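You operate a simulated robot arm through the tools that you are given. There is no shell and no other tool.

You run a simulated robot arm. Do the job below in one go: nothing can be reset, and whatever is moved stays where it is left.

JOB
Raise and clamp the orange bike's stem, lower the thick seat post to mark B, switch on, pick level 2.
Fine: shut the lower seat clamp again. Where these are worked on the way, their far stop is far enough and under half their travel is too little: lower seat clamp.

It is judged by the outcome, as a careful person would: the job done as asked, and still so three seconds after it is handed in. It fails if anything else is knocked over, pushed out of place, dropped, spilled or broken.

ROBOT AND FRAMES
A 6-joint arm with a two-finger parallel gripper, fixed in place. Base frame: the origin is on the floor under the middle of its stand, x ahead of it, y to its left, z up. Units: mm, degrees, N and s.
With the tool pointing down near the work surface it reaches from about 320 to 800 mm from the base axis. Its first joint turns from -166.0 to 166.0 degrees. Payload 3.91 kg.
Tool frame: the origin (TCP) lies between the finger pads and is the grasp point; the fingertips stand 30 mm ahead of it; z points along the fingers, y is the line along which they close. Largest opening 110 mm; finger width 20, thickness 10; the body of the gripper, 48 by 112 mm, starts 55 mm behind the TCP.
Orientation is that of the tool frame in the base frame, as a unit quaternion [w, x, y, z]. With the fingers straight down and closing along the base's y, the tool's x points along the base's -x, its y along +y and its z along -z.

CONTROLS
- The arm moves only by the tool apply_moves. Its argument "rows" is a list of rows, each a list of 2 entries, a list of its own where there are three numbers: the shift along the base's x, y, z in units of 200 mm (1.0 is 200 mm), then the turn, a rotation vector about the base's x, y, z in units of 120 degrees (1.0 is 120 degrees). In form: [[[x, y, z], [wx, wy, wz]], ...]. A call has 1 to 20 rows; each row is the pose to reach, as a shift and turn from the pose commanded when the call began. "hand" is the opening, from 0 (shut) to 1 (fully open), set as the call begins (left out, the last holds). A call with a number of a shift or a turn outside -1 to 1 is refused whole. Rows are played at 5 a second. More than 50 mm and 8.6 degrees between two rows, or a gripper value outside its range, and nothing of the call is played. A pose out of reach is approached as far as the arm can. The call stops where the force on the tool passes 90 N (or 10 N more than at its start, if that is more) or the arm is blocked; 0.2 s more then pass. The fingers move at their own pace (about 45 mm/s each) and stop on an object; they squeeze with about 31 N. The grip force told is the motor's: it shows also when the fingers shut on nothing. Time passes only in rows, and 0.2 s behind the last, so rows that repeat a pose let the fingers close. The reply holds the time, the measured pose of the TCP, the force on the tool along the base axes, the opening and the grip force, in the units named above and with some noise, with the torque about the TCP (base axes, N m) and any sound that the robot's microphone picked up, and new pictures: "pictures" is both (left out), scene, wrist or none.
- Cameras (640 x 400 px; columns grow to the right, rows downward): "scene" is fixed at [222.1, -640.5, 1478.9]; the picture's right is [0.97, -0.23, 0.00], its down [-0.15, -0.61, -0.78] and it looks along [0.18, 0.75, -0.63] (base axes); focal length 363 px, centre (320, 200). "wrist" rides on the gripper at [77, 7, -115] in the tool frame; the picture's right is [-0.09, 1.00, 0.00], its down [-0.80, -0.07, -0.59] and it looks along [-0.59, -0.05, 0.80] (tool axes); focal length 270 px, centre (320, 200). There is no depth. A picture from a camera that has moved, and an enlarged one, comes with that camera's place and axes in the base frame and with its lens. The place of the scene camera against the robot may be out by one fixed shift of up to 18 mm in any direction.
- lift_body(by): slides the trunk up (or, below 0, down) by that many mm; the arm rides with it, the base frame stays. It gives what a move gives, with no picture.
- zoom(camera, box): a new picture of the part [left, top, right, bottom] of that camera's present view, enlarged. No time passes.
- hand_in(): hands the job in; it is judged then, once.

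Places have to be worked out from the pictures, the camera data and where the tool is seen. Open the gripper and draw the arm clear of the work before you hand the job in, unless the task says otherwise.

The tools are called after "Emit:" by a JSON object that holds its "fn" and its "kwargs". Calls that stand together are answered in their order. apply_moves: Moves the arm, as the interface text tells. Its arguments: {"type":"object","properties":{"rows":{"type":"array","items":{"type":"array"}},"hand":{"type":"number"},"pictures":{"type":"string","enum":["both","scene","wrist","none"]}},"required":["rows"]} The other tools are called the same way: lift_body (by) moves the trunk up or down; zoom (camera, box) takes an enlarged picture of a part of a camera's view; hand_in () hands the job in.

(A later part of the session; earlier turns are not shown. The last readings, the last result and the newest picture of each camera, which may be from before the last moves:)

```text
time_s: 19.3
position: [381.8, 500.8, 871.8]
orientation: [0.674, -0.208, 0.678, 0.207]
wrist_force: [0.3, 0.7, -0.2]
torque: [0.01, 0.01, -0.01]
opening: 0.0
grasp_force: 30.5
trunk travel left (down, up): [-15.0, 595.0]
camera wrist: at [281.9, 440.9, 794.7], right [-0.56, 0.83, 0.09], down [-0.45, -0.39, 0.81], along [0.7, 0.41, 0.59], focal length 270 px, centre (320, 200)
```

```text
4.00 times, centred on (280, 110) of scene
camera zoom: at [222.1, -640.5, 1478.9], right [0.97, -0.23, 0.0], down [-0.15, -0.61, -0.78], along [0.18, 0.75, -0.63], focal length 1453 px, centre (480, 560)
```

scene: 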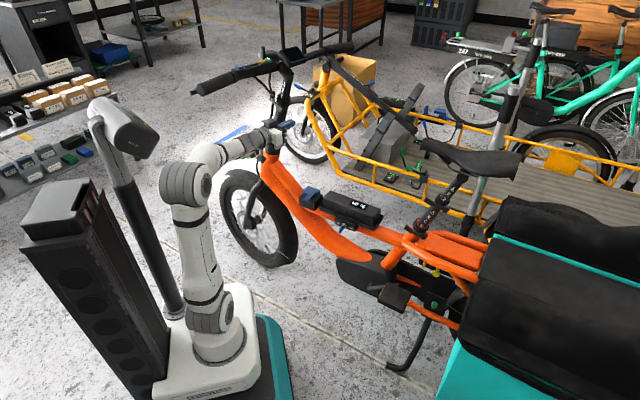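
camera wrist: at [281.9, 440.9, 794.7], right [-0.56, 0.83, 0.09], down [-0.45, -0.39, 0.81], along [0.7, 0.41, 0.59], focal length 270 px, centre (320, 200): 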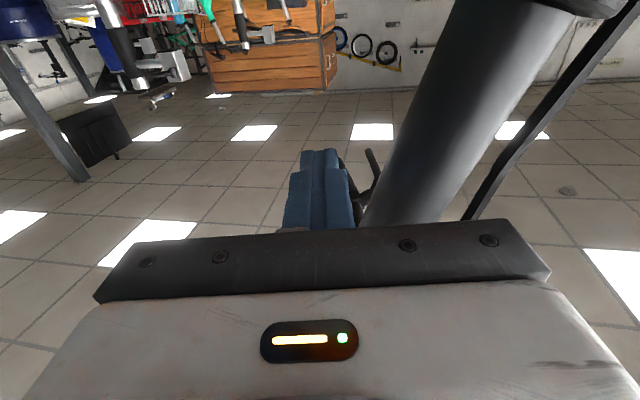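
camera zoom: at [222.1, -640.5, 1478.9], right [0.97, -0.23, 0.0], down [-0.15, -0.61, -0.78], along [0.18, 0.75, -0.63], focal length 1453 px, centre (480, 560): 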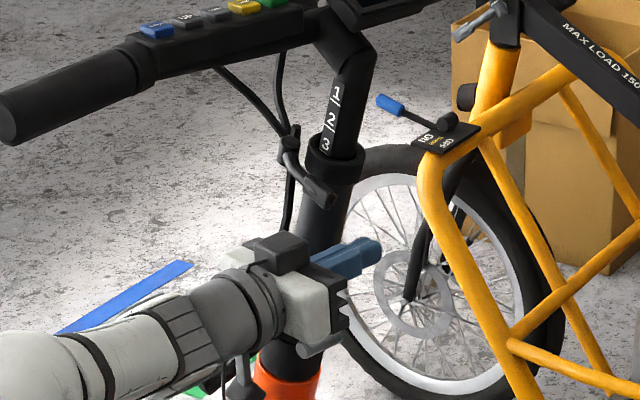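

The stem stays up by itself. I retreat leftwards and take a look at the hinge lever in its new position.

Emit:
{"fn": "apply_moves", "kwargs": {"rows": [[[-0.13, -0.091, 0], [0, 0, 0]], [[-0.27, -0.19, 0], [0, 0, 0]], [[-0.4, -0.28, 0], [0, 0, 0]], [[-0.54, -0.378, 0], [0, 0, 0]]], "pictures": "both"}}

Emit:
{"fn": "zoom", "kwargs": {"camera": "scene", "box": [200, 90, 320, 190]}}

```text
time_s: 20.3
position: [272.2, 425.3, 873.0]
orientation: [0.674, -0.208, 0.678, 0.207]
wrist_force: [-0.5, 1.2, -0.9]
torque: [0.01, 0.0, 0.0]
opening: 0.0
grasp_force: 31.3
trunk travel left (down, up): [-15.0, 595.0]
camera wrist: at [172.5, 366.0, 794.6], right [-0.56, 0.83, 0.09], down [-0.45, -0.39, 0.81], along [0.7, 0.41, 0.59], focal length 270 px, centre (320, 200)
```

scene: 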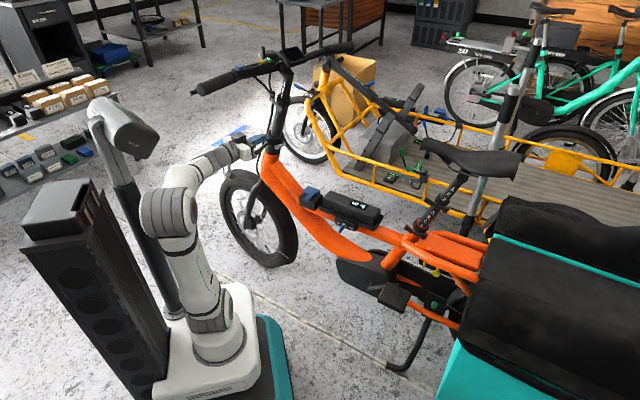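
wrist: 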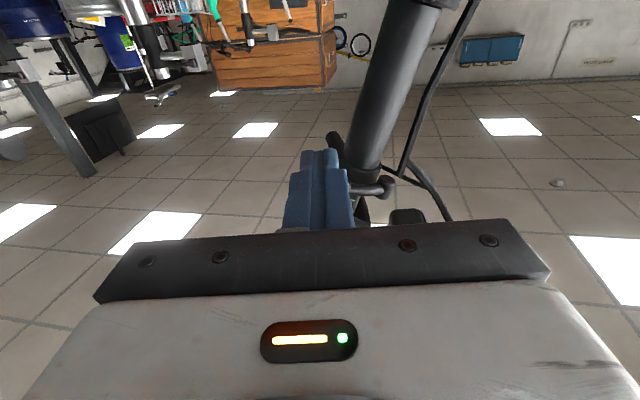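

```text
4.00 times, centred on (260, 140) of scene
camera zoom: at [222.1, -640.5, 1478.9], right [0.97, -0.23, 0.0], down [-0.15, -0.61, -0.78], along [0.18, 0.75, -0.63], focal length 1453 px, centre (560, 440)
```

zoom: 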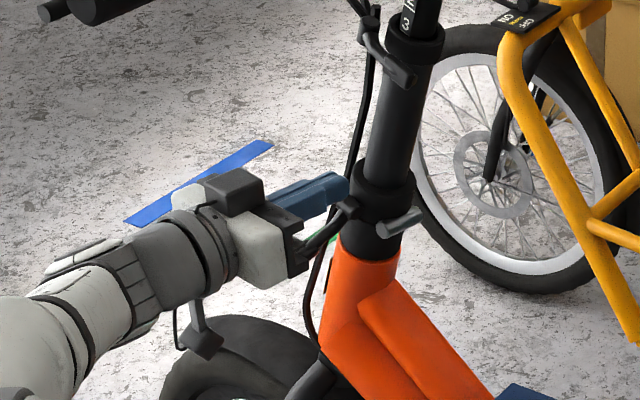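

The lever now sits left of the collar: pivot near (291, 562, 795), handle end near (224, 537, 761). I move forward, level with it, to get a clear wrist-camera view of its pivot and swing.

Emit:
{"fn": "apply_moves", "kwargs": {"rows": [[[-0.115, 0.084, -0.029], [0, 0, 0]], [[-0.23, 0.168, -0.058], [0, 0, 0]], [[-0.346, 0.252, -0.086], [0, 0, 0]], [[-0.4615, 0.3365, -0.115], [0, 0, 0]]], "pictures": "both"}}

Emit:
{"fn": "zoom", "kwargs": {"camera": "wrist", "box": [200, 0, 440, 150]}}

Emit:
{"fn": "zoom", "kwargs": {"camera": "scene", "box": [220, 110, 320, 180]}}

```text
time_s: 21.3
position: [178.5, 491.1, 849.4]
orientation: [0.673, -0.207, 0.679, 0.207]
wrist_force: [0.3, 0.2, 0.2]
torque: [-0.02, 0.0, -0.01]
opening: 0.2
grasp_force: 31.3
trunk travel left (down, up): [-15.0, 595.0]
camera wrist: at [79.8, 432.2, 771.9], right [-0.56, 0.82, 0.09], down [-0.45, -0.39, 0.81], along [0.7, 0.41, 0.59], focal length 270 px, centre (320, 200)
```

scene: 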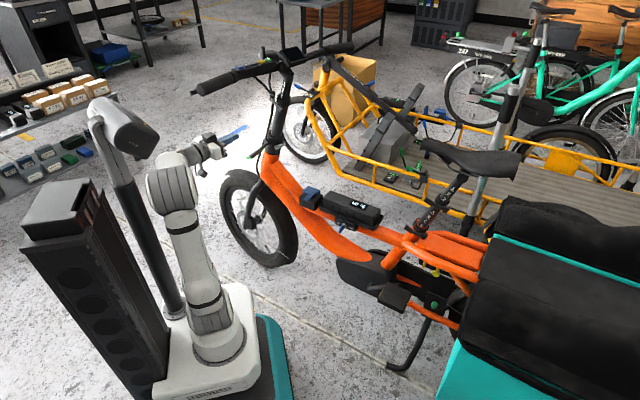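
wrist: 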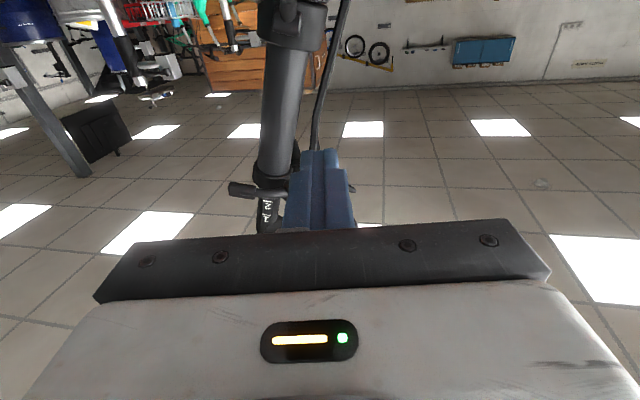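

```text
2.67 times, centred on (320, 75) of wrist
camera zoom: at [79.8, 432.2, 771.9], right [-0.56, 0.82, 0.09], down [-0.45, -0.39, 0.81], along [0.7, 0.41, 0.59], focal length 721 px, centre (320, 533)
```

zoom: 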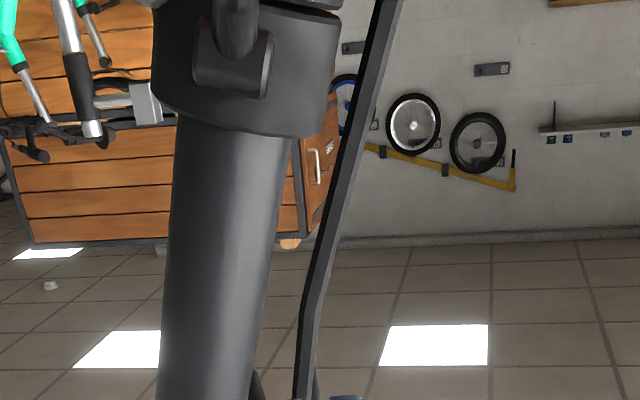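

```text
5.71 times, centred on (270, 145) of scene
camera zoom: at [222.1, -640.5, 1478.9], right [0.97, -0.23, 0.0], down [-0.15, -0.61, -0.78], along [0.18, 0.75, -0.63], focal length 2076 px, centre (606, 514)
```

zoom: 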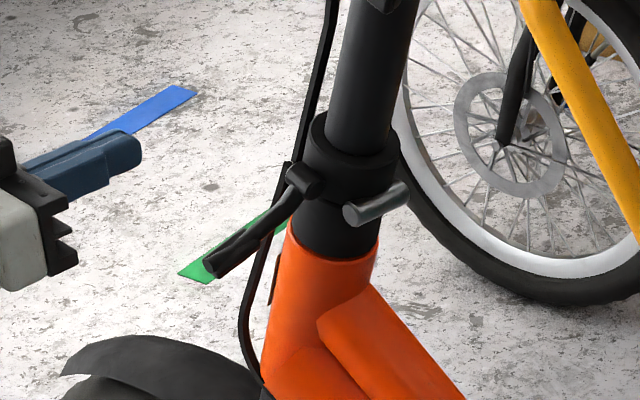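

The lever hangs left and down from a pivot pin that lies fore-aft. I zoom in on this lever, the stem's mid clamp and both seat clamps to compare open and closed shapes.

Emit:
{"fn": "zoom", "kwargs": {"camera": "scene", "box": [245, 125, 295, 165]}}

Emit:
{"fn": "zoom", "kwargs": {"camera": "scene", "box": [255, 75, 305, 115]}}

Emit:
{"fn": "zoom", "kwargs": {"camera": "scene", "box": [400, 205, 450, 245]}}

Emit:
{"fn": "zoom", "kwargs": {"camera": "scene", "box": [420, 180, 470, 220]}}

```text
10.00 times, centred on (270, 145) of scene
camera zoom: at [222.1, -640.5, 1478.9], right [0.97, -0.23, 0.0], down [-0.15, -0.61, -0.78], along [0.18, 0.75, -0.63], focal length 3632 px, centre (820, 750)
```

zoom: 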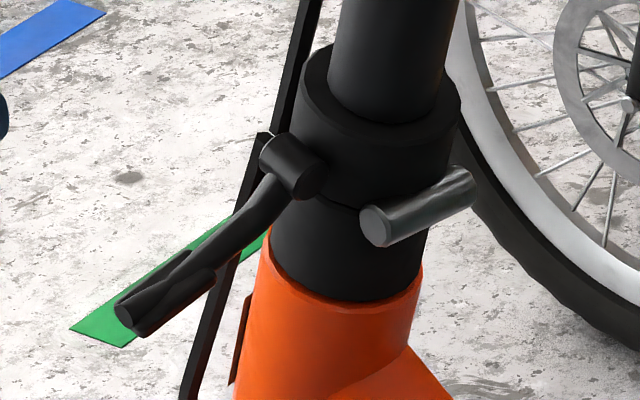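

```text
10.00 times, centred on (280, 95) of scene
camera zoom: at [222.1, -640.5, 1478.9], right [0.97, -0.23, 0.0], down [-0.15, -0.61, -0.78], along [0.18, 0.75, -0.63], focal length 3632 px, centre (720, 1250)
```

zoom: 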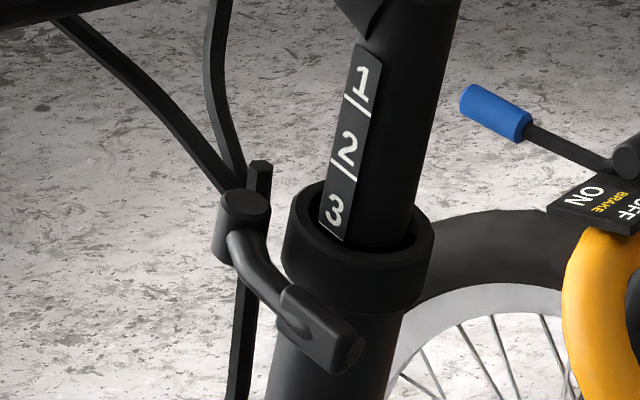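

```text
10.00 times, centred on (425, 225) of scene
camera zoom: at [222.1, -640.5, 1478.9], right [0.97, -0.23, 0.0], down [-0.15, -0.61, -0.78], along [0.18, 0.75, -0.63], focal length 3632 px, centre (-730, -50)
```

zoom: 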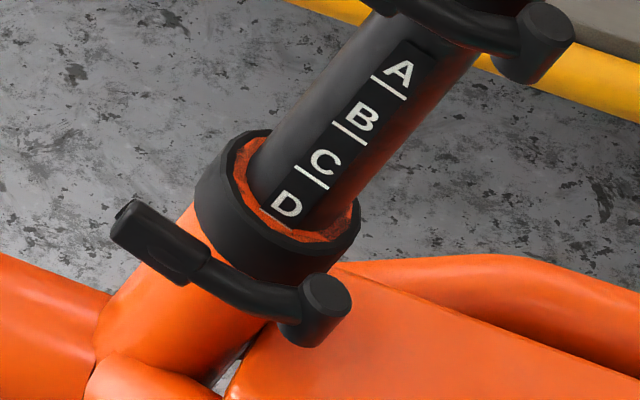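

```text
10.00 times, centred on (445, 200) of scene
camera zoom: at [222.1, -640.5, 1478.9], right [0.97, -0.23, 0.0], down [-0.15, -0.61, -0.78], along [0.18, 0.75, -0.63], focal length 3632 px, centre (-930, 200)
```

zoom: 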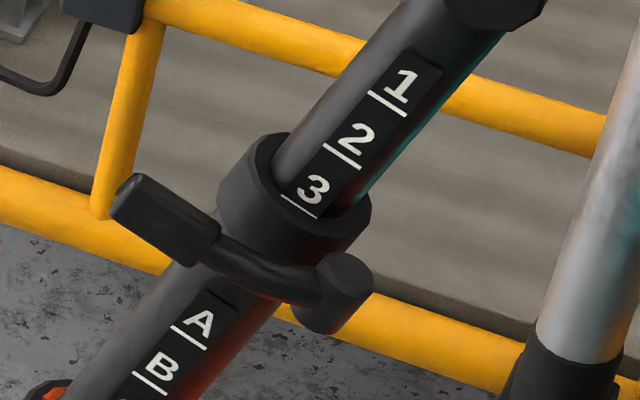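

Comparing shapes: the collar clamps (stem mid clamp, both seat clamps) are shut and hug their collars. The stem hinge lever is open, with its hollow side facing up and left, so it should close by swinging up against the stem. I go below the handle, slide the closed fingers in under it, and lift gently.

Emit:
{"fn": "apply_moves", "kwargs": {"rows": [[[0, 0.005, -0.2], [0, 0, 0]], [[-0.01, 0.013, -0.4], [0, 0, 0]], [[-0.018, 0.026, -0.6], [0, 0, 0]], [[0.06, 0.08, -0.605], [0, 0, 0]], [[0.138, 0.135, -0.605], [0, 0, 0]], [[0.215, 0.19, -0.605], [0, 0, 0]]], "pictures": "both"}}

Emit:
{"fn": "zoom", "kwargs": {"camera": "scene", "box": [220, 110, 320, 180]}}

```text
time_s: 22.7
position: [223.5, 530.2, 729.5]
orientation: [0.673, -0.208, 0.679, 0.208]
wrist_force: [-0.2, -0.2, 0.0]
torque: [0.0, 0.0, 0.02]
opening: 0.0
grasp_force: 30.8
trunk travel left (down, up): [-15.0, 595.0]
camera wrist: at [124.2, 471.3, 651.5], right [-0.56, 0.82, 0.09], down [-0.45, -0.39, 0.8], along [0.7, 0.41, 0.59], focal length 270 px, centre (320, 200)
```

scene: 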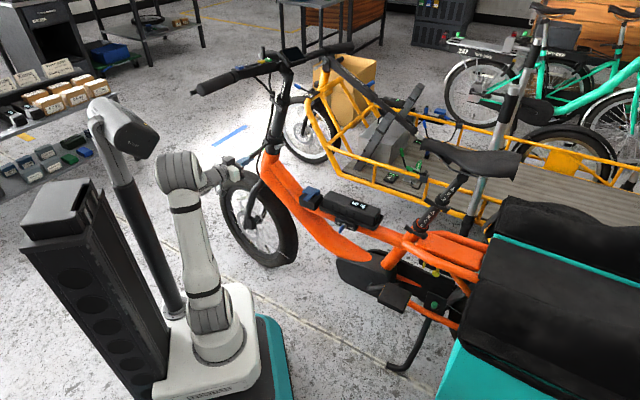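
wrist: 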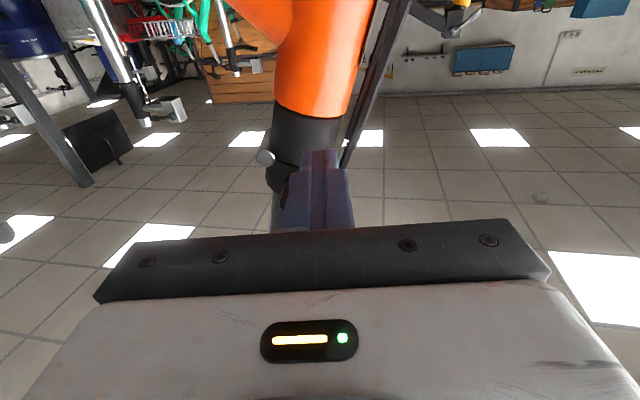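

```text
5.71 times, centred on (270, 145) of scene
camera zoom: at [222.1, -640.5, 1478.9], right [0.97, -0.23, 0.0], down [-0.15, -0.61, -0.78], along [0.18, 0.75, -0.63], focal length 2076 px, centre (606, 514)
```

zoom: 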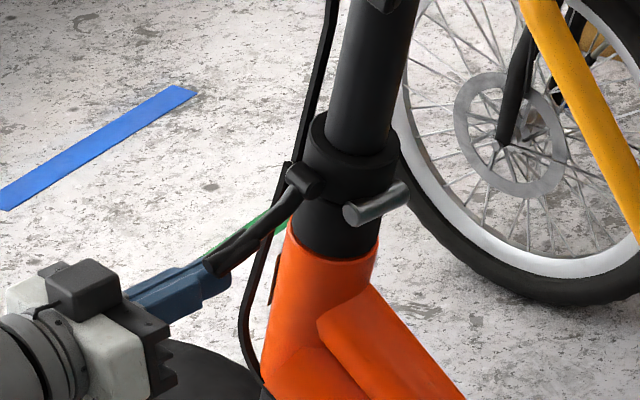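

The fingertips are just under the handle end. I raise in small steps, watching force and movement of the lever.

Emit:
{"fn": "apply_moves", "kwargs": {"rows": [[[0, 0, 0.03], [0, 0, 0]], [[0, 0, 0.06], [0, 0, 0]], [[0, 0, 0.09], [0, 0, 0]], [[0, 0, 0.12], [0, 0, 0]], [[0, 0, 0.15], [0, 0, 0]]], "pictures": "scene"}}

Emit:
{"fn": "zoom", "kwargs": {"camera": "scene", "box": [220, 110, 320, 180]}}

```text
time_s: 23.9
position: [224.3, 530.5, 758.1]
orientation: [0.673, -0.209, 0.678, 0.208]
wrist_force: [-0.1, -0.3, 0.2]
torque: [0.01, -0.04, 0.01]
opening: 0.1
grasp_force: 30.4
trunk travel left (down, up): [-15.0, 595.0]
```

scene: 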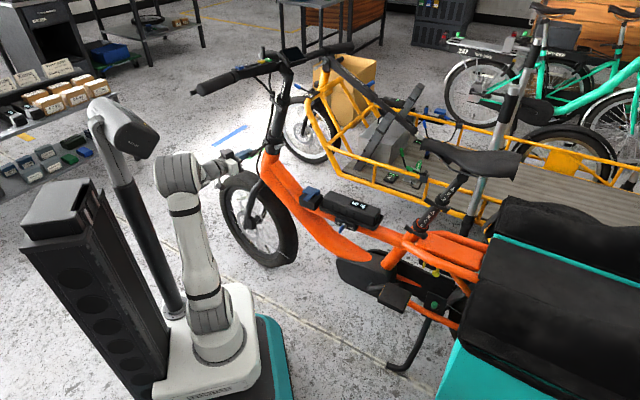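

```text
5.71 times, centred on (270, 145) of scene
camera zoom: at [222.1, -640.5, 1478.9], right [0.97, -0.23, 0.0], down [-0.15, -0.61, -0.78], along [0.18, 0.75, -0.63], focal length 2076 px, centre (606, 514)
```

zoom: 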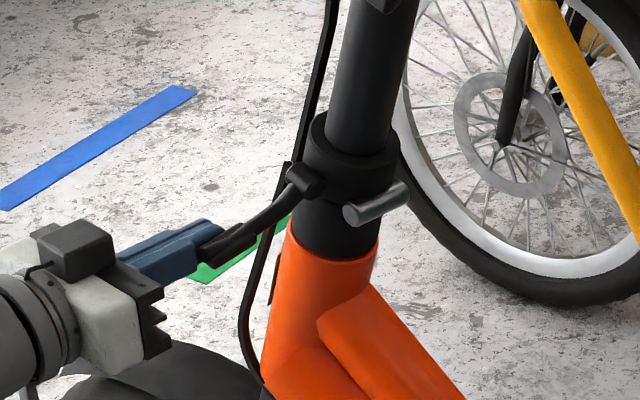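

The lever moves up freely with the fingers, which confirms the closing direction. I continue the upward swing, shifting slightly rearward to stay centred under the handle.

Emit:
{"fn": "apply_moves", "kwargs": {"rows": [[[0.013, -0.027, 0.055], [0, 0, 0]], [[0.0265, -0.0545, 0.11], [0, 0, 0]], [[0.041, -0.071, 0.17], [0, 0, 0]], [[0.0555, -0.088, 0.233], [0, 0, 0]]], "pictures": "scene"}}

Emit:
{"fn": "zoom", "kwargs": {"camera": "scene", "box": [220, 110, 320, 180]}}

```text
time_s: 24.9
position: [232.6, 514.4, 806.8]
orientation: [0.676, -0.207, 0.677, 0.208]
wrist_force: [-16.0, 22.8, 13.9]
torque: [0.22, -0.45, 0.82]
opening: 0.0
grasp_force: 31.1
trunk travel left (down, up): [-15.0, 595.0]
```

scene: 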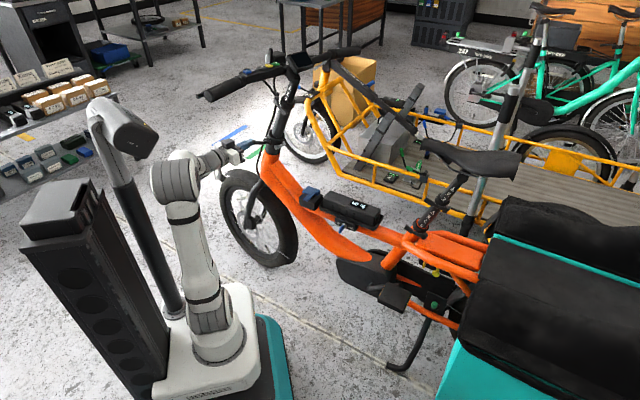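

```text
5.71 times, centred on (270, 145) of scene
camera zoom: at [222.1, -640.5, 1478.9], right [0.97, -0.23, 0.0], down [-0.15, -0.61, -0.78], along [0.18, 0.75, -0.63], focal length 2076 px, centre (606, 514)
```

zoom: 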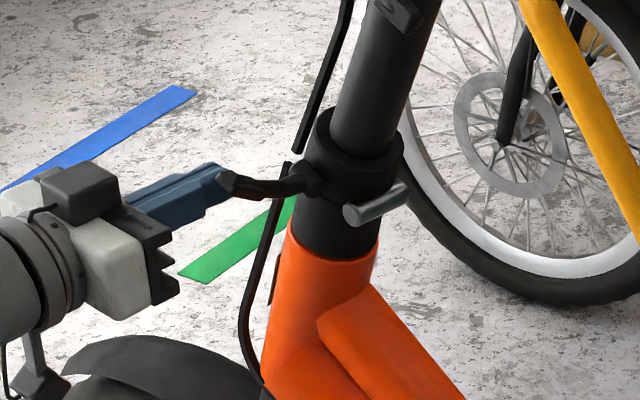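

That rearward drift pushed the lever backwards and the stem tipped back about 10°, since the force on the tool points forward. I move the finger forward to free it, then withdraw left, and will re-raise the stem.

Emit:
{"fn": "apply_moves", "kwargs": {"rows": [[[-0.0287, 0.041, -0.02], [0, 0, 0]], [[-0.0574, 0.0819, -0.05], [0, 0, 0]], [[-0.18, -0.004, -0.05], [0, 0, 0]], [[-0.303, -0.09, -0.05], [0, 0, 0]]], "pictures": "both"}}

Emit:
{"fn": "zoom", "kwargs": {"camera": "scene", "box": [220, 110, 320, 180]}}

```text
time_s: 25.9
position: [173.8, 495.2, 793.3]
orientation: [0.673, -0.208, 0.679, 0.204]
wrist_force: [-0.3, 0.1, -0.9]
torque: [0.02, -0.01, 0.01]
opening: 0.3
grasp_force: 30.8
trunk travel left (down, up): [-15.0, 595.0]
camera wrist: at [73.7, 436.4, 716.0], right [-0.56, 0.83, 0.09], down [-0.45, -0.39, 0.81], along [0.7, 0.41, 0.58], focal length 270 px, centre (320, 200)
```

scene: 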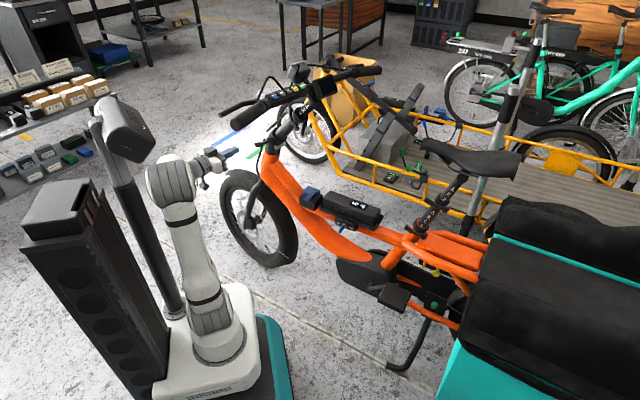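
wrist: 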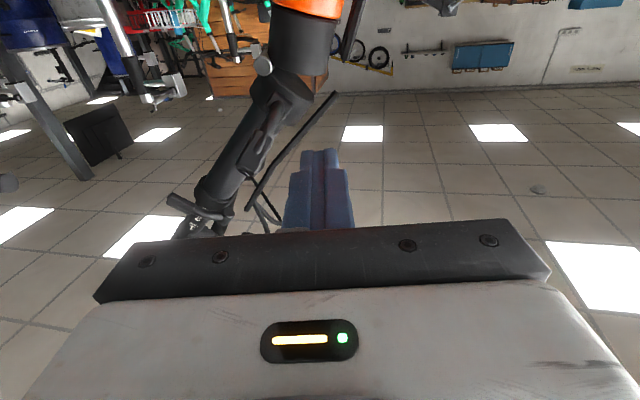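

```text
5.71 times, centred on (270, 145) of scene
camera zoom: at [222.1, -640.5, 1478.9], right [0.97, -0.23, 0.0], down [-0.15, -0.61, -0.78], along [0.18, 0.75, -0.63], focal length 2076 px, centre (606, 514)
```

zoom: 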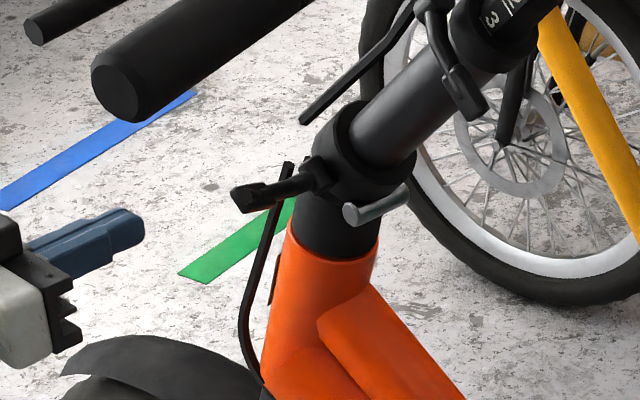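

The stem has dropped back further, to around 45°. I hold still a moment to see whether it is still moving.

Emit:
{"fn": "apply_moves", "kwargs": {"rows": [[[0, 0, 0], [0, 0, 0]], [[0, 0, 0], [0, 0, 0]]], "pictures": "scene"}}

Emit:
{"fn": "zoom", "kwargs": {"camera": "scene", "box": [200, 60, 360, 180]}}

```text
time_s: 26.5
position: [172.8, 495.8, 794.7]
orientation: [0.674, -0.207, 0.679, 0.206]
wrist_force: [0.1, 0.9, -0.2]
torque: [0.01, 0.0, -0.01]
opening: 0.2
grasp_force: 31.4
trunk travel left (down, up): [-15.0, 595.0]
```

scene: 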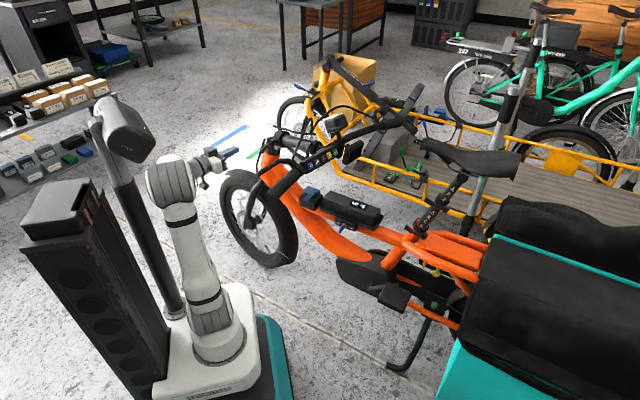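

```text
3.33 times, centred on (280, 120) of scene
camera zoom: at [222.1, -640.5, 1478.9], right [0.97, -0.23, 0.0], down [-0.15, -0.61, -0.78], along [0.18, 0.75, -0.63], focal length 1211 px, centre (453, 467)
```

zoom: 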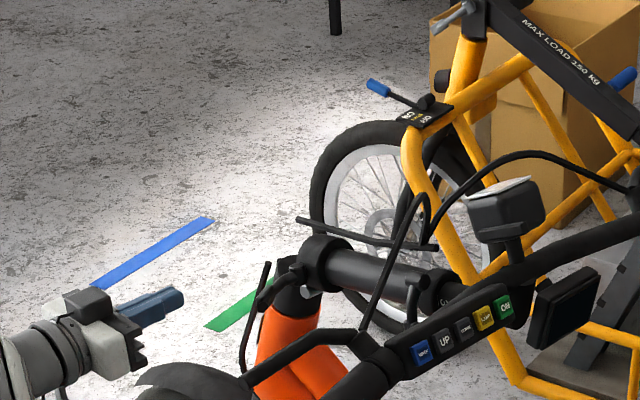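

The stem has sunk back down under its own weight, damped and without a bang: it only holds at its upright stop. I wait for it to settle, then check it and the lever.

Emit:
{"fn": "apply_moves", "kwargs": {"rows": [[[0, 0, 0], [0, 0, 0]], [[0, 0, 0], [0, 0, 0]], [[0, 0, 0], [0, 0, 0]], [[0, 0, 0], [0, 0, 0]], [[0, 0, 0], [0, 0, 0]]], "pictures": "both"}}

Emit:
{"fn": "zoom", "kwargs": {"camera": "scene", "box": [235, 120, 315, 180]}}

Emit:
{"fn": "zoom", "kwargs": {"camera": "scene", "box": [200, 60, 420, 240]}}

```text
time_s: 27.7
position: [173.0, 495.6, 796.9]
orientation: [0.673, -0.207, 0.679, 0.207]
wrist_force: [-0.2, -0.3, -0.5]
torque: [-0.06, 0.02, 0.02]
opening: 0.0
grasp_force: 30.8
trunk travel left (down, up): [-15.0, 595.0]
camera wrist: at [73.8, 436.2, 717.9], right [-0.56, 0.83, 0.09], down [-0.45, -0.39, 0.81], along [0.7, 0.41, 0.59], focal length 270 px, centre (320, 200)
```

scene: 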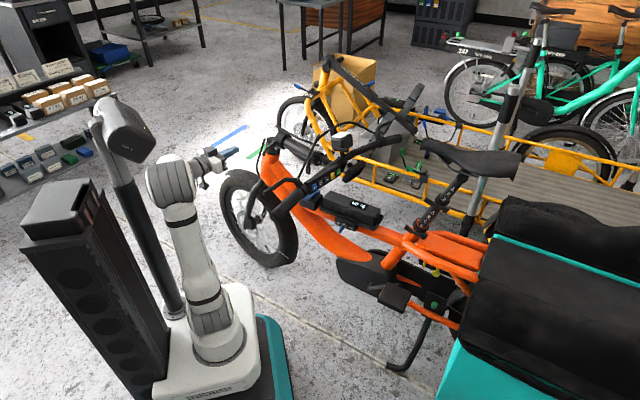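
wrist: 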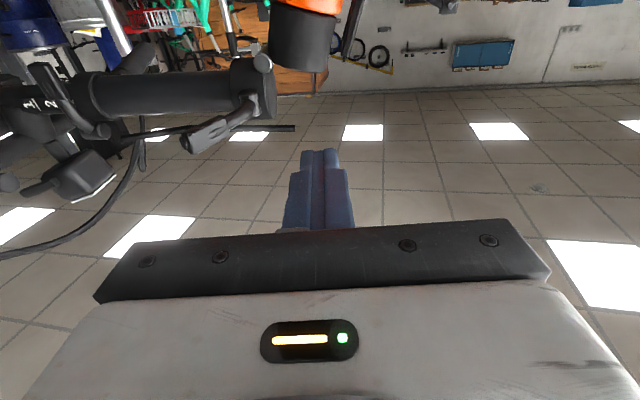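

```text
6.67 times, centred on (275, 150) of scene
camera zoom: at [222.1, -640.5, 1478.9], right [0.97, -0.23, 0.0], down [-0.15, -0.61, -0.78], along [0.18, 0.75, -0.63], focal length 2422 px, centre (620, 533)
```

zoom: 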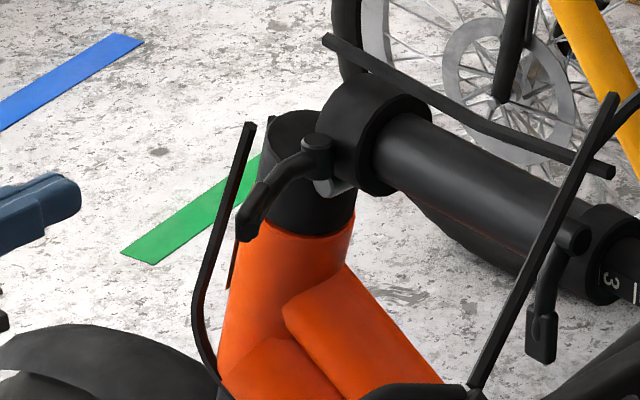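

```text
2.22 times, centred on (310, 150) of scene
camera zoom: at [222.1, -640.5, 1478.9], right [0.97, -0.23, 0.0], down [-0.15, -0.61, -0.78], along [0.18, 0.75, -0.63], focal length 807 px, centre (342, 311)
```

zoom: 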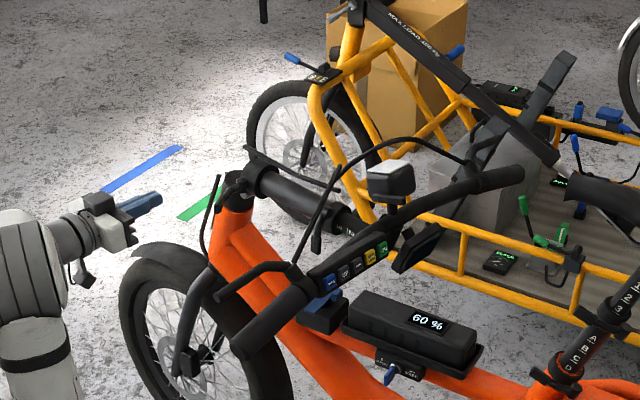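

The stem is back in its original folded position, undamaged, and the lever is now partly swung. I zoom the wrist view to measure the lever angle.

Emit:
{"fn": "zoom", "kwargs": {"camera": "wrist", "box": [100, 20, 340, 170]}}

```text
2.67 times, centred on (220, 95) of wrist
camera zoom: at [73.8, 436.2, 717.9], right [-0.56, 0.83, 0.09], down [-0.45, -0.39, 0.81], along [0.7, 0.41, 0.59], focal length 721 px, centre (587, 480)
```

zoom: 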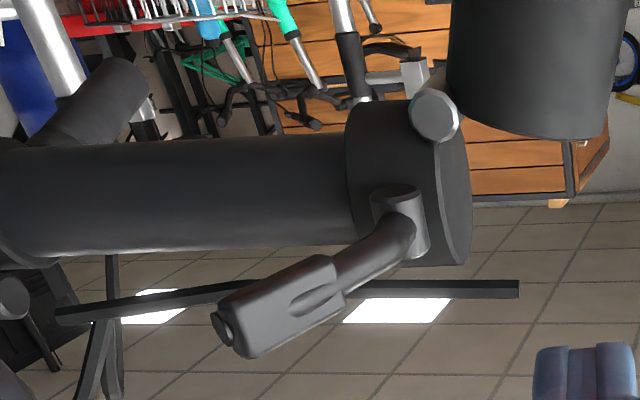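

The lever is now about 40% through its swing (roughly 22° past level, plane at s≈-284 when upright). I repeat the raise: go back under the stem first.

Emit:
{"fn": "apply_moves", "kwargs": {"rows": [[[0.12, -0.133, -0.087], [0, 0, 0]], [[0.243, -0.265, -0.173], [0, 0, 0]], [[0.3645, -0.398, -0.26], [0, 0, 0]], [[0.5, -0.52, -0.32], [0, 0, 0]], [[0.634, -0.643, -0.32], [0, 0, 0]], [[0.77, -0.548, -0.32], [0, 0, 0]], [[0.9, -0.457, -0.32], [0, 0, 0]]], "pictures": "both"}}

```text
time_s: 29.3
position: [354.1, 403.1, 731.6]
orientation: [0.674, -0.208, 0.678, 0.208]
wrist_force: [-0.1, -0.2, -1.0]
torque: [0.02, -0.01, -0.02]
opening: 0.0
grasp_force: 31.3
trunk travel left (down, up): [-15.0, 595.0]
camera wrist: at [253.9, 343.8, 654.1], right [-0.56, 0.83, 0.09], down [-0.45, -0.39, 0.8], along [0.7, 0.41, 0.59], focal length 270 px, centre (320, 200)
```

scene: 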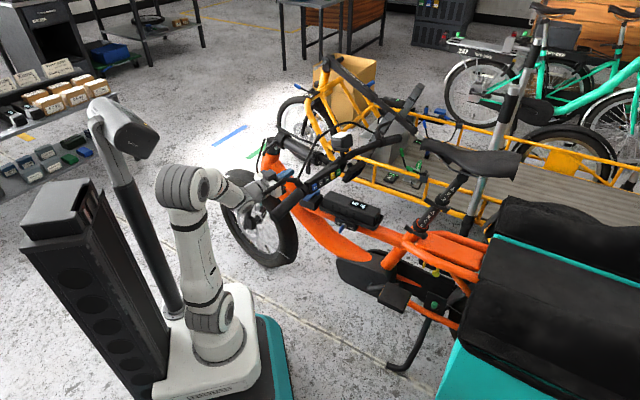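
wrist: 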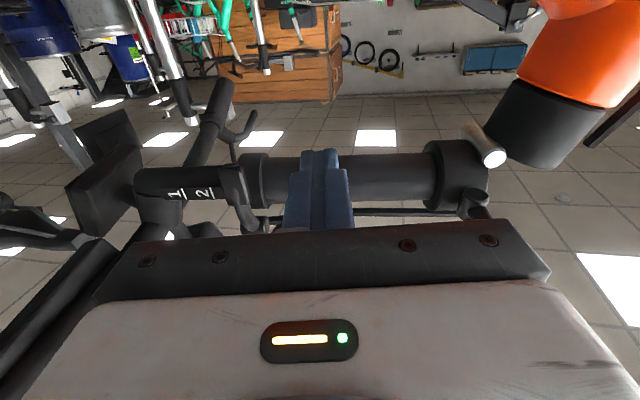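

In position below the tube, clear of the lever. I slide in under the stem again.

Emit:
{"fn": "apply_moves", "kwargs": {"rows": [[[0.105, 0.074, 0], [0, 0, 0]], [[0.21, 0.147, 0], [0, 0, 0]], [[0.315, 0.221, 0], [0, 0, 0]], [[0.315, 0.221, 0.05], [0, 0, 0]], [[0.315, 0.221, 0.1], [0, 0, 0]], [[0.315, 0.221, 0.15], [0, 0, 0]], [[0.315, 0.221, 0.2], [0, 0, 0]]], "pictures": "scene"}}

```text
time_s: 30.9
position: [417.8, 447.6, 762.7]
orientation: [0.668, -0.213, 0.683, 0.205]
wrist_force: [-8.7, -2.4, -44.3]
torque: [-0.37, 0.41, 0.54]
opening: 0.3
grasp_force: 30.7
trunk travel left (down, up): [-15.0, 595.0]
```

scene: 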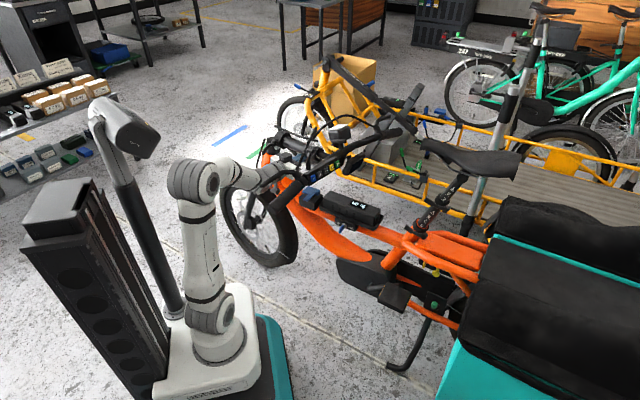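

Contact made as before (44 N). I follow the same arc up to about 65°.

Emit:
{"fn": "apply_moves", "kwargs": {"rows": [[[-0.004, 0.006, 0.037], [0, 0, 0]], [[-0.008, 0.011, 0.073], [0, 0, 0]], [[-0.012, 0.018, 0.11], [0, 0, 0]], [[-0.0169, 0.0242, 0.1465], [0, 0, 0]], [[-0.027, 0.039, 0.197], [0, 0, 0]], [[-0.0396, 0.0565, 0.246], [0, 0, 0]], [[-0.055, 0.078, 0.293], [0, 0, 0]], [[-0.0715, 0.102, 0.3385], [0, 0, 0]], [[-0.091, 0.13, 0.381], [0, 0, 0]], [[-0.1125, 0.1605, 0.422], [0, 0, 0]], [[-0.1366, 0.195, 0.458], [0, 0, 0]], [[-0.1619, 0.231, 0.492], [0, 0, 0]], [[-0.1755, 0.2505, 0.507], [0, 0, 0]], [[-0.1891, 0.2699, 0.5225], [0, 0, 0]]], "pictures": "both"}}

Emit:
{"fn": "zoom", "kwargs": {"camera": "scene", "box": [200, 60, 360, 180]}}

```text
time_s: 33.9
position: [380.3, 503.0, 878.3]
orientation: [0.674, -0.207, 0.678, 0.207]
wrist_force: [7.1, -2.8, -15.8]
torque: [-0.27, 0.22, -0.14]
opening: 0.0
grasp_force: 31.0
trunk travel left (down, up): [-15.0, 595.0]
camera wrist: at [280.7, 442.9, 799.3], right [-0.56, 0.83, 0.09], down [-0.45, -0.39, 0.8], along [0.7, 0.41, 0.59], focal length 270 px, centre (320, 200)
```

scene: 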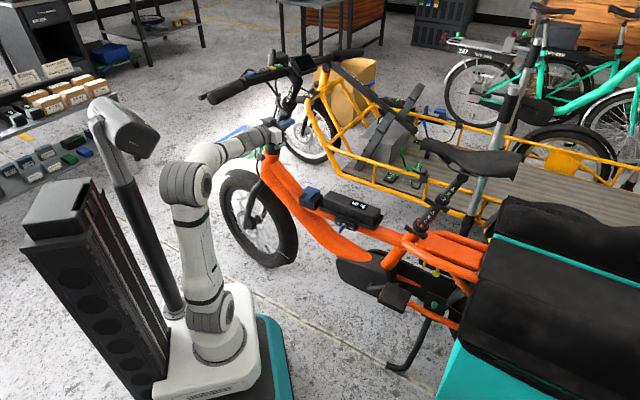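
wrist: 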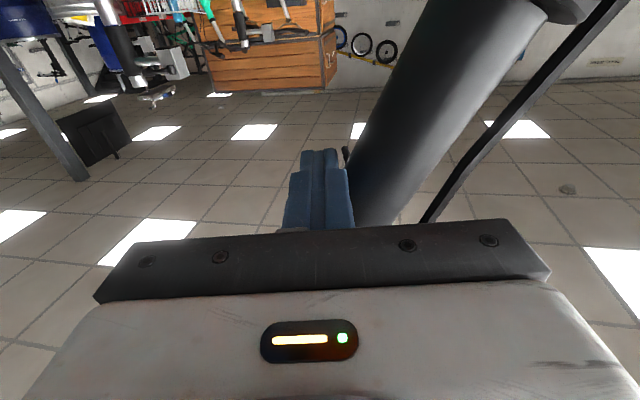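

```text
3.33 times, centred on (280, 120) of scene
camera zoom: at [222.1, -640.5, 1478.9], right [0.97, -0.23, 0.0], down [-0.15, -0.61, -0.78], along [0.18, 0.75, -0.63], focal length 1211 px, centre (453, 467)
```

zoom: 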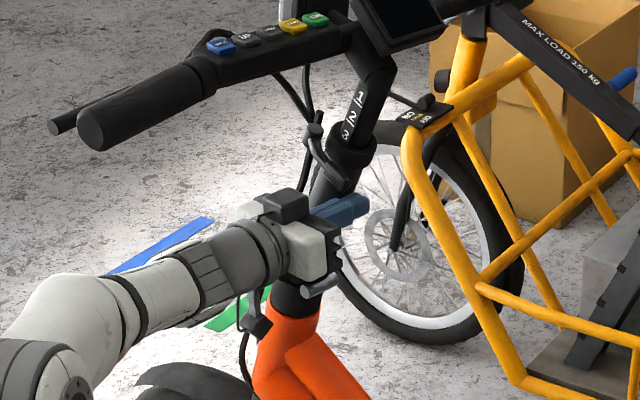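

Same configuration as before at about 62°. I push it forward to the stop gently.

Emit:
{"fn": "apply_moves", "kwargs": {"rows": [[[-0.0144, 0.0205, 0.0113], [0, 0, 0]], [[-0.0287, 0.041, 0.0225], [0, 0, 0]], [[-0.043, 0.0614, 0.031], [0, 0, 0]], [[-0.0574, 0.0819, 0.04], [0, 0, 0]], [[-0.0689, 0.0983, 0.0475], [0, 0, 0]], [[-0.0761, 0.1085, 0.05], [0, 0, 0]]], "pictures": "scene"}}

Emit:
{"fn": "zoom", "kwargs": {"camera": "scene", "box": [200, 60, 360, 160]}}

```text
time_s: 35.3
position: [368.2, 518.1, 884.6]
orientation: [0.673, -0.203, 0.681, 0.205]
wrist_force: [15.1, -53.4, -26.1]
torque: [0.07, 0.38, -0.77]
opening: 0.0
grasp_force: 31.0
trunk travel left (down, up): [-15.0, 595.0]
```

scene: 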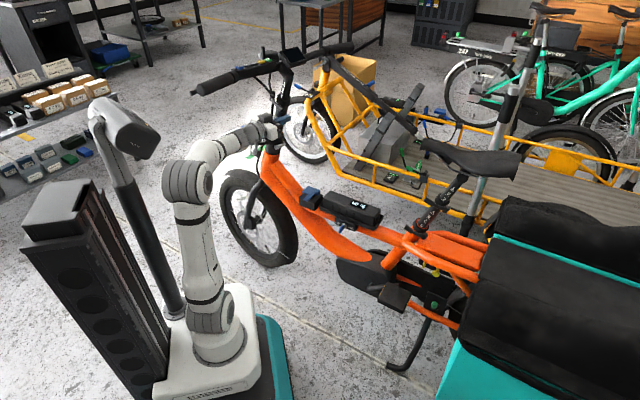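

```text
4.00 times, centred on (280, 110) of scene
camera zoom: at [222.1, -640.5, 1478.9], right [0.97, -0.23, 0.0], down [-0.15, -0.61, -0.78], along [0.18, 0.75, -0.63], focal length 1453 px, centre (480, 560)
```

zoom: 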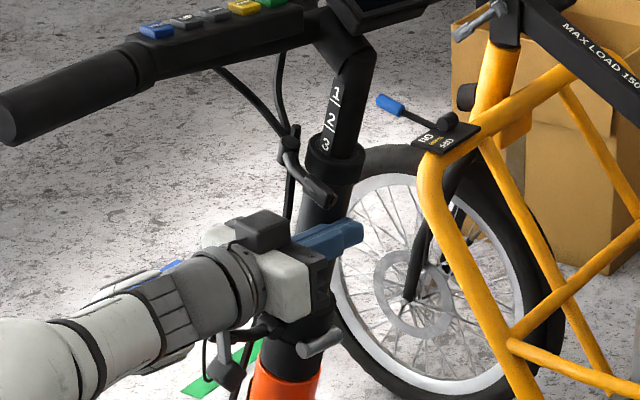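

At the stop again (61 N, same picture as before). I back off gently and withdraw left, checking that it stays.

Emit:
{"fn": "apply_moves", "kwargs": {"rows": [[[0.015, -0.0215, -0.01], [0, 0, 0]], [[0.03, -0.043, -0.015], [0, 0, 0]], [[0.06, -0.086, -0.02], [0, 0, 0]], [[0.1, -0.143, -0.02], [0, 0, 0]], [[-0.02, -0.227, -0.02], [0, 0, 0]], [[-0.14, -0.311, -0.02], [0, 0, 0]], [[-0.26, -0.395, -0.02], [0, 0, 0]], [[-0.38, -0.479, -0.02], [0, 0, 0]], [[-0.5, -0.563, -0.02], [0, 0, 0]]], "pictures": "both"}}

Emit:
{"fn": "zoom", "kwargs": {"camera": "scene", "box": [235, 110, 315, 170]}}

```text
time_s: 37.3
position: [264.0, 409.5, 881.5]
orientation: [0.674, -0.208, 0.678, 0.207]
wrist_force: [0.2, 1.0, -0.2]
torque: [0.01, -0.03, 0.0]
opening: 0.0
grasp_force: 30.9
trunk travel left (down, up): [-15.0, 595.0]
camera wrist: at [164.7, 350.6, 803.6], right [-0.56, 0.83, 0.09], down [-0.45, -0.39, 0.81], along [0.7, 0.41, 0.59], focal length 270 px, centre (320, 200)
```

scene: 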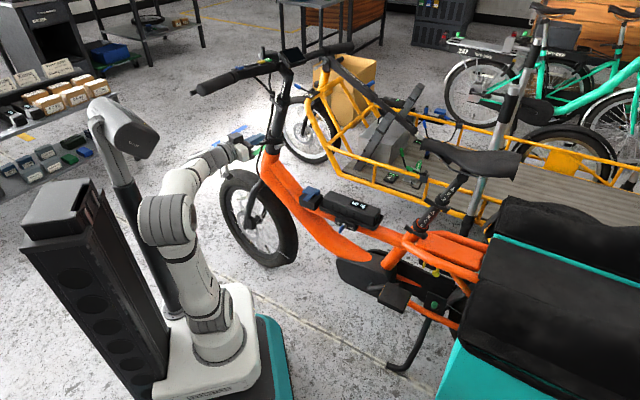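
wrist: 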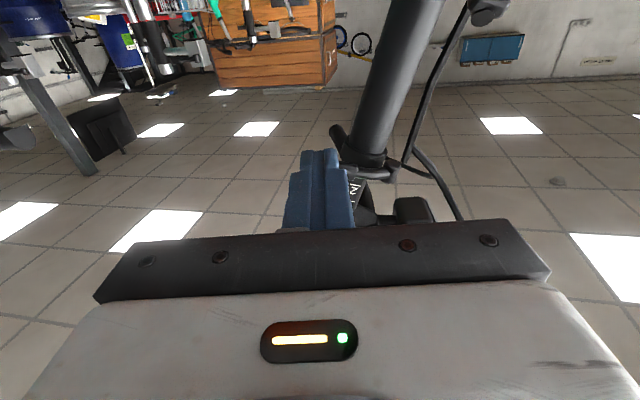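

```text
6.67 times, centred on (275, 140) of scene
camera zoom: at [222.1, -640.5, 1478.9], right [0.97, -0.23, 0.0], down [-0.15, -0.61, -0.78], along [0.18, 0.75, -0.63], focal length 2422 px, centre (620, 600)
```

zoom: 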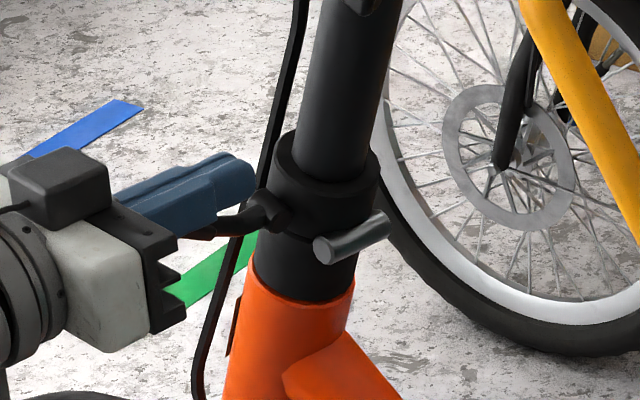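

Stem stays upright. I move forward-left for an unobstructed scene view of the lever.

Emit:
{"fn": "apply_moves", "kwargs": {"rows": [[[-0.107, -0.075, 0], [0, 0, 0]], [[-0.22, 0.085, -0.02], [0, 0, 0]], [[-0.33, 0.243, -0.06], [0, 0, 0]], [[-0.44, 0.4, -0.1], [0, 0, 0]]], "pictures": "both"}}

Emit:
{"fn": "zoom", "kwargs": {"camera": "scene", "box": [245, 125, 295, 165]}}

Emit:
{"fn": "zoom", "kwargs": {"camera": "scene", "box": [210, 100, 310, 170]}}

```text
time_s: 38.3
position: [175.2, 490.4, 861.5]
orientation: [0.674, -0.207, 0.679, 0.207]
wrist_force: [0.5, 0.3, 0.7]
torque: [0.0, -0.02, 0.04]
opening: 0.2
grasp_force: 30.8
trunk travel left (down, up): [-15.0, 595.0]
camera wrist: at [75.9, 430.8, 784.4], right [-0.56, 0.83, 0.09], down [-0.45, -0.39, 0.8], along [0.7, 0.41, 0.59], focal length 270 px, centre (320, 200)
```

scene: 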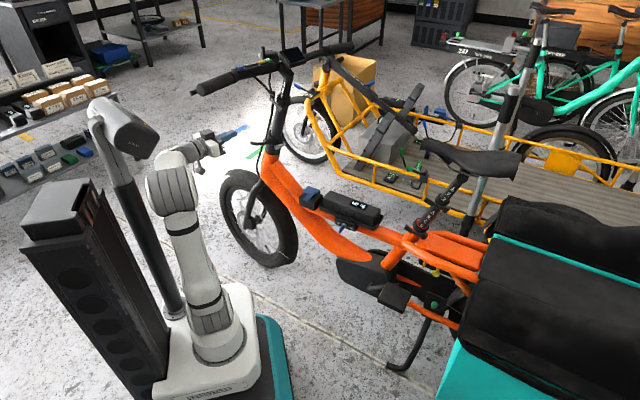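
wrist: 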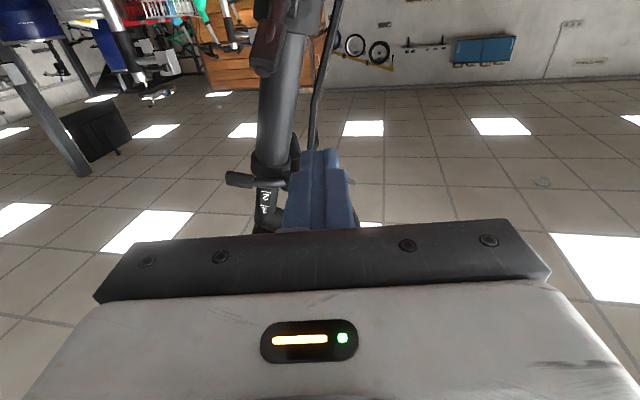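

```text
10.00 times, centred on (270, 145) of scene
camera zoom: at [222.1, -640.5, 1478.9], right [0.97, -0.23, 0.0], down [-0.15, -0.61, -0.78], along [0.18, 0.75, -0.63], focal length 3632 px, centre (820, 750)
```

zoom: 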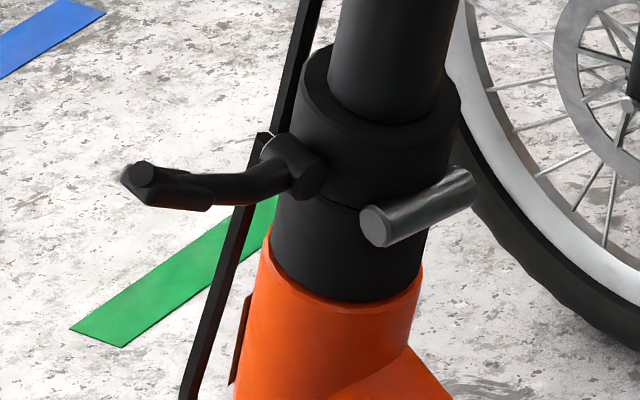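

```text
5.71 times, centred on (260, 135) of scene
camera zoom: at [222.1, -640.5, 1478.9], right [0.97, -0.23, 0.0], down [-0.15, -0.61, -0.78], along [0.18, 0.75, -0.63], focal length 2076 px, centre (663, 571)
```

zoom: 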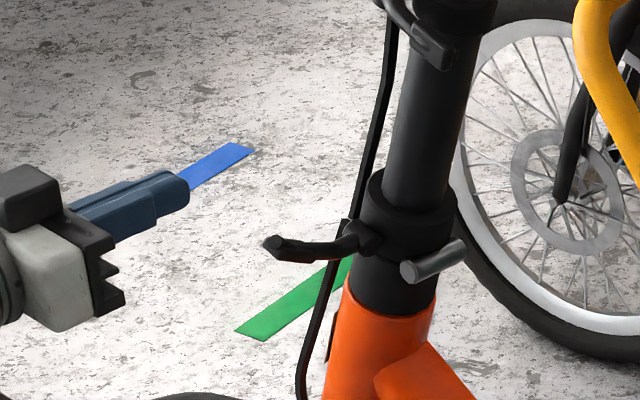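

The lever now points left and slightly up. I zoom the wrist view to fix its fore-aft plane before pushing again.

Emit:
{"fn": "zoom", "kwargs": {"camera": "wrist", "box": [210, 0, 370, 110]}}

```text
3.64 times, centred on (290, 55) of wrist
camera zoom: at [75.9, 430.8, 784.4], right [-0.56, 0.83, 0.09], down [-0.45, -0.39, 0.8], along [0.7, 0.41, 0.59], focal length 983 px, centre (429, 727)
```

zoom: 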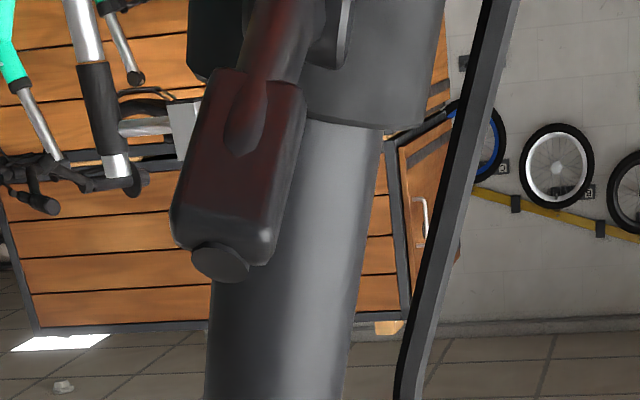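

The two cameras disagree slightly. I calibrate the scene camera on the fingertip, whose place is known.

Emit:
{"fn": "zoom", "kwargs": {"camera": "scene", "box": [210, 115, 260, 155]}}

```text
10.00 times, centred on (235, 135) of scene
camera zoom: at [222.1, -640.5, 1478.9], right [0.97, -0.23, 0.0], down [-0.15, -0.61, -0.78], along [0.18, 0.75, -0.63], focal length 3632 px, centre (1170, 850)
```

zoom: 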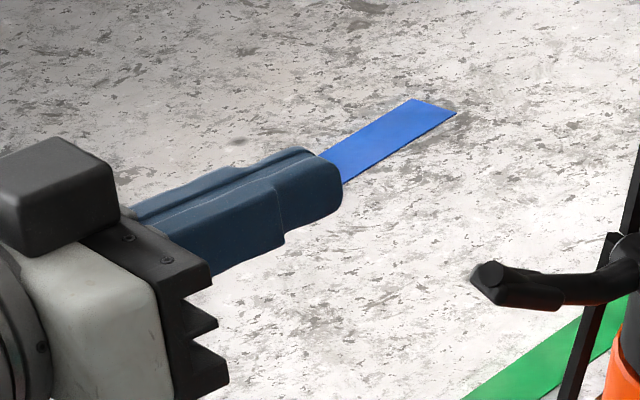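

Calibration: scene-camera heights read about 12 mm too high, so the handle end is at (246, 500, 816) and the lever plane lies near s≈-270. I place the fingers centred under the handle, from below.

Emit:
{"fn": "apply_moves", "kwargs": {"rows": [[[0.03, -0.04, -0.15], [0, 0, 0]], [[0.06, -0.08, -0.3], [0, 0, 0]], [[0.086, -0.123, -0.4475], [0, 0, 0]], [[0.164, -0.068, -0.4475], [0, 0, 0]], [[0.242, -0.014, -0.4475], [0, 0, 0]], [[0.3195, 0.0405, -0.4475], [0, 0, 0]]], "pictures": "both"}}

Emit:
{"fn": "zoom", "kwargs": {"camera": "scene", "box": [230, 120, 290, 165]}}

Emit:
{"fn": "zoom", "kwargs": {"camera": "wrist", "box": [220, 100, 420, 240]}}

```text
time_s: 39.7
position: [239.9, 498.1, 773.8]
orientation: [0.674, -0.207, 0.678, 0.207]
wrist_force: [-0.7, 0.4, 0.5]
torque: [0.03, 0.03, -0.03]
opening: 0.0
grasp_force: 30.9
trunk travel left (down, up): [-15.0, 595.0]
camera wrist: at [140.2, 439.6, 695.0], right [-0.56, 0.83, 0.09], down [-0.45, -0.39, 0.81], along [0.7, 0.41, 0.59], focal length 270 px, centre (320, 200)
```

scene: 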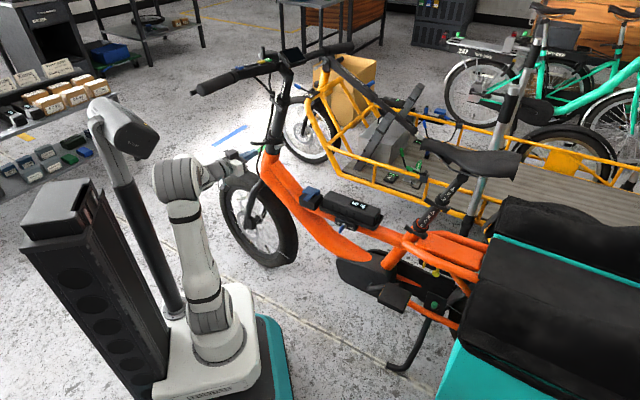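
wrist: 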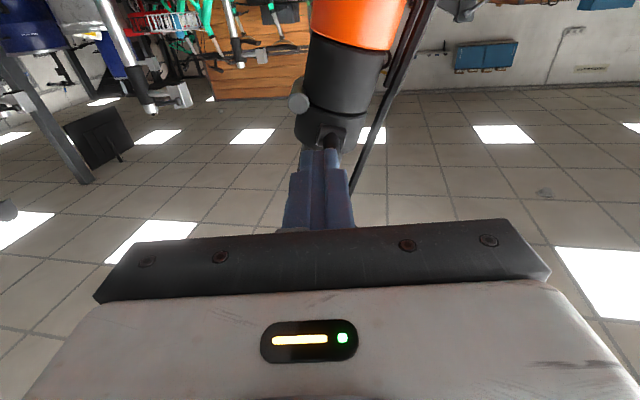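

```text
8.89 times, centred on (260, 142) of scene
camera zoom: at [222.1, -640.5, 1478.9], right [0.97, -0.23, 0.0], down [-0.15, -0.61, -0.78], along [0.18, 0.75, -0.63], focal length 3229 px, centre (853, 711)
```

zoom: 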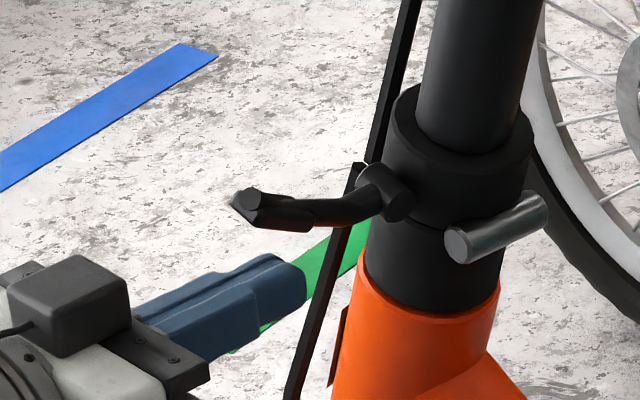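

```text
2.86 times, centred on (320, 170) of wrist
camera zoom: at [140.2, 439.6, 695.0], right [-0.56, 0.83, 0.09], down [-0.45, -0.39, 0.81], along [0.7, 0.41, 0.59], focal length 772 px, centre (320, 286)
```

zoom: 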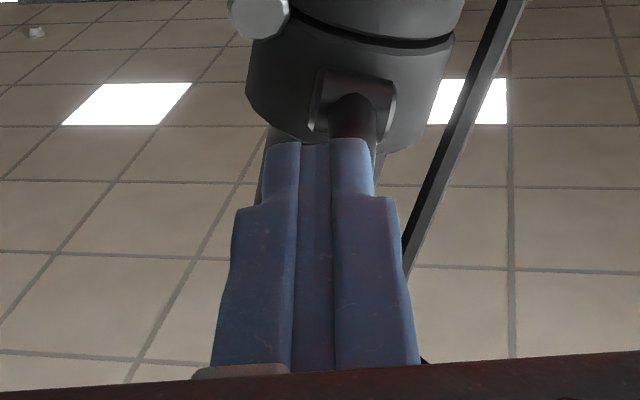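

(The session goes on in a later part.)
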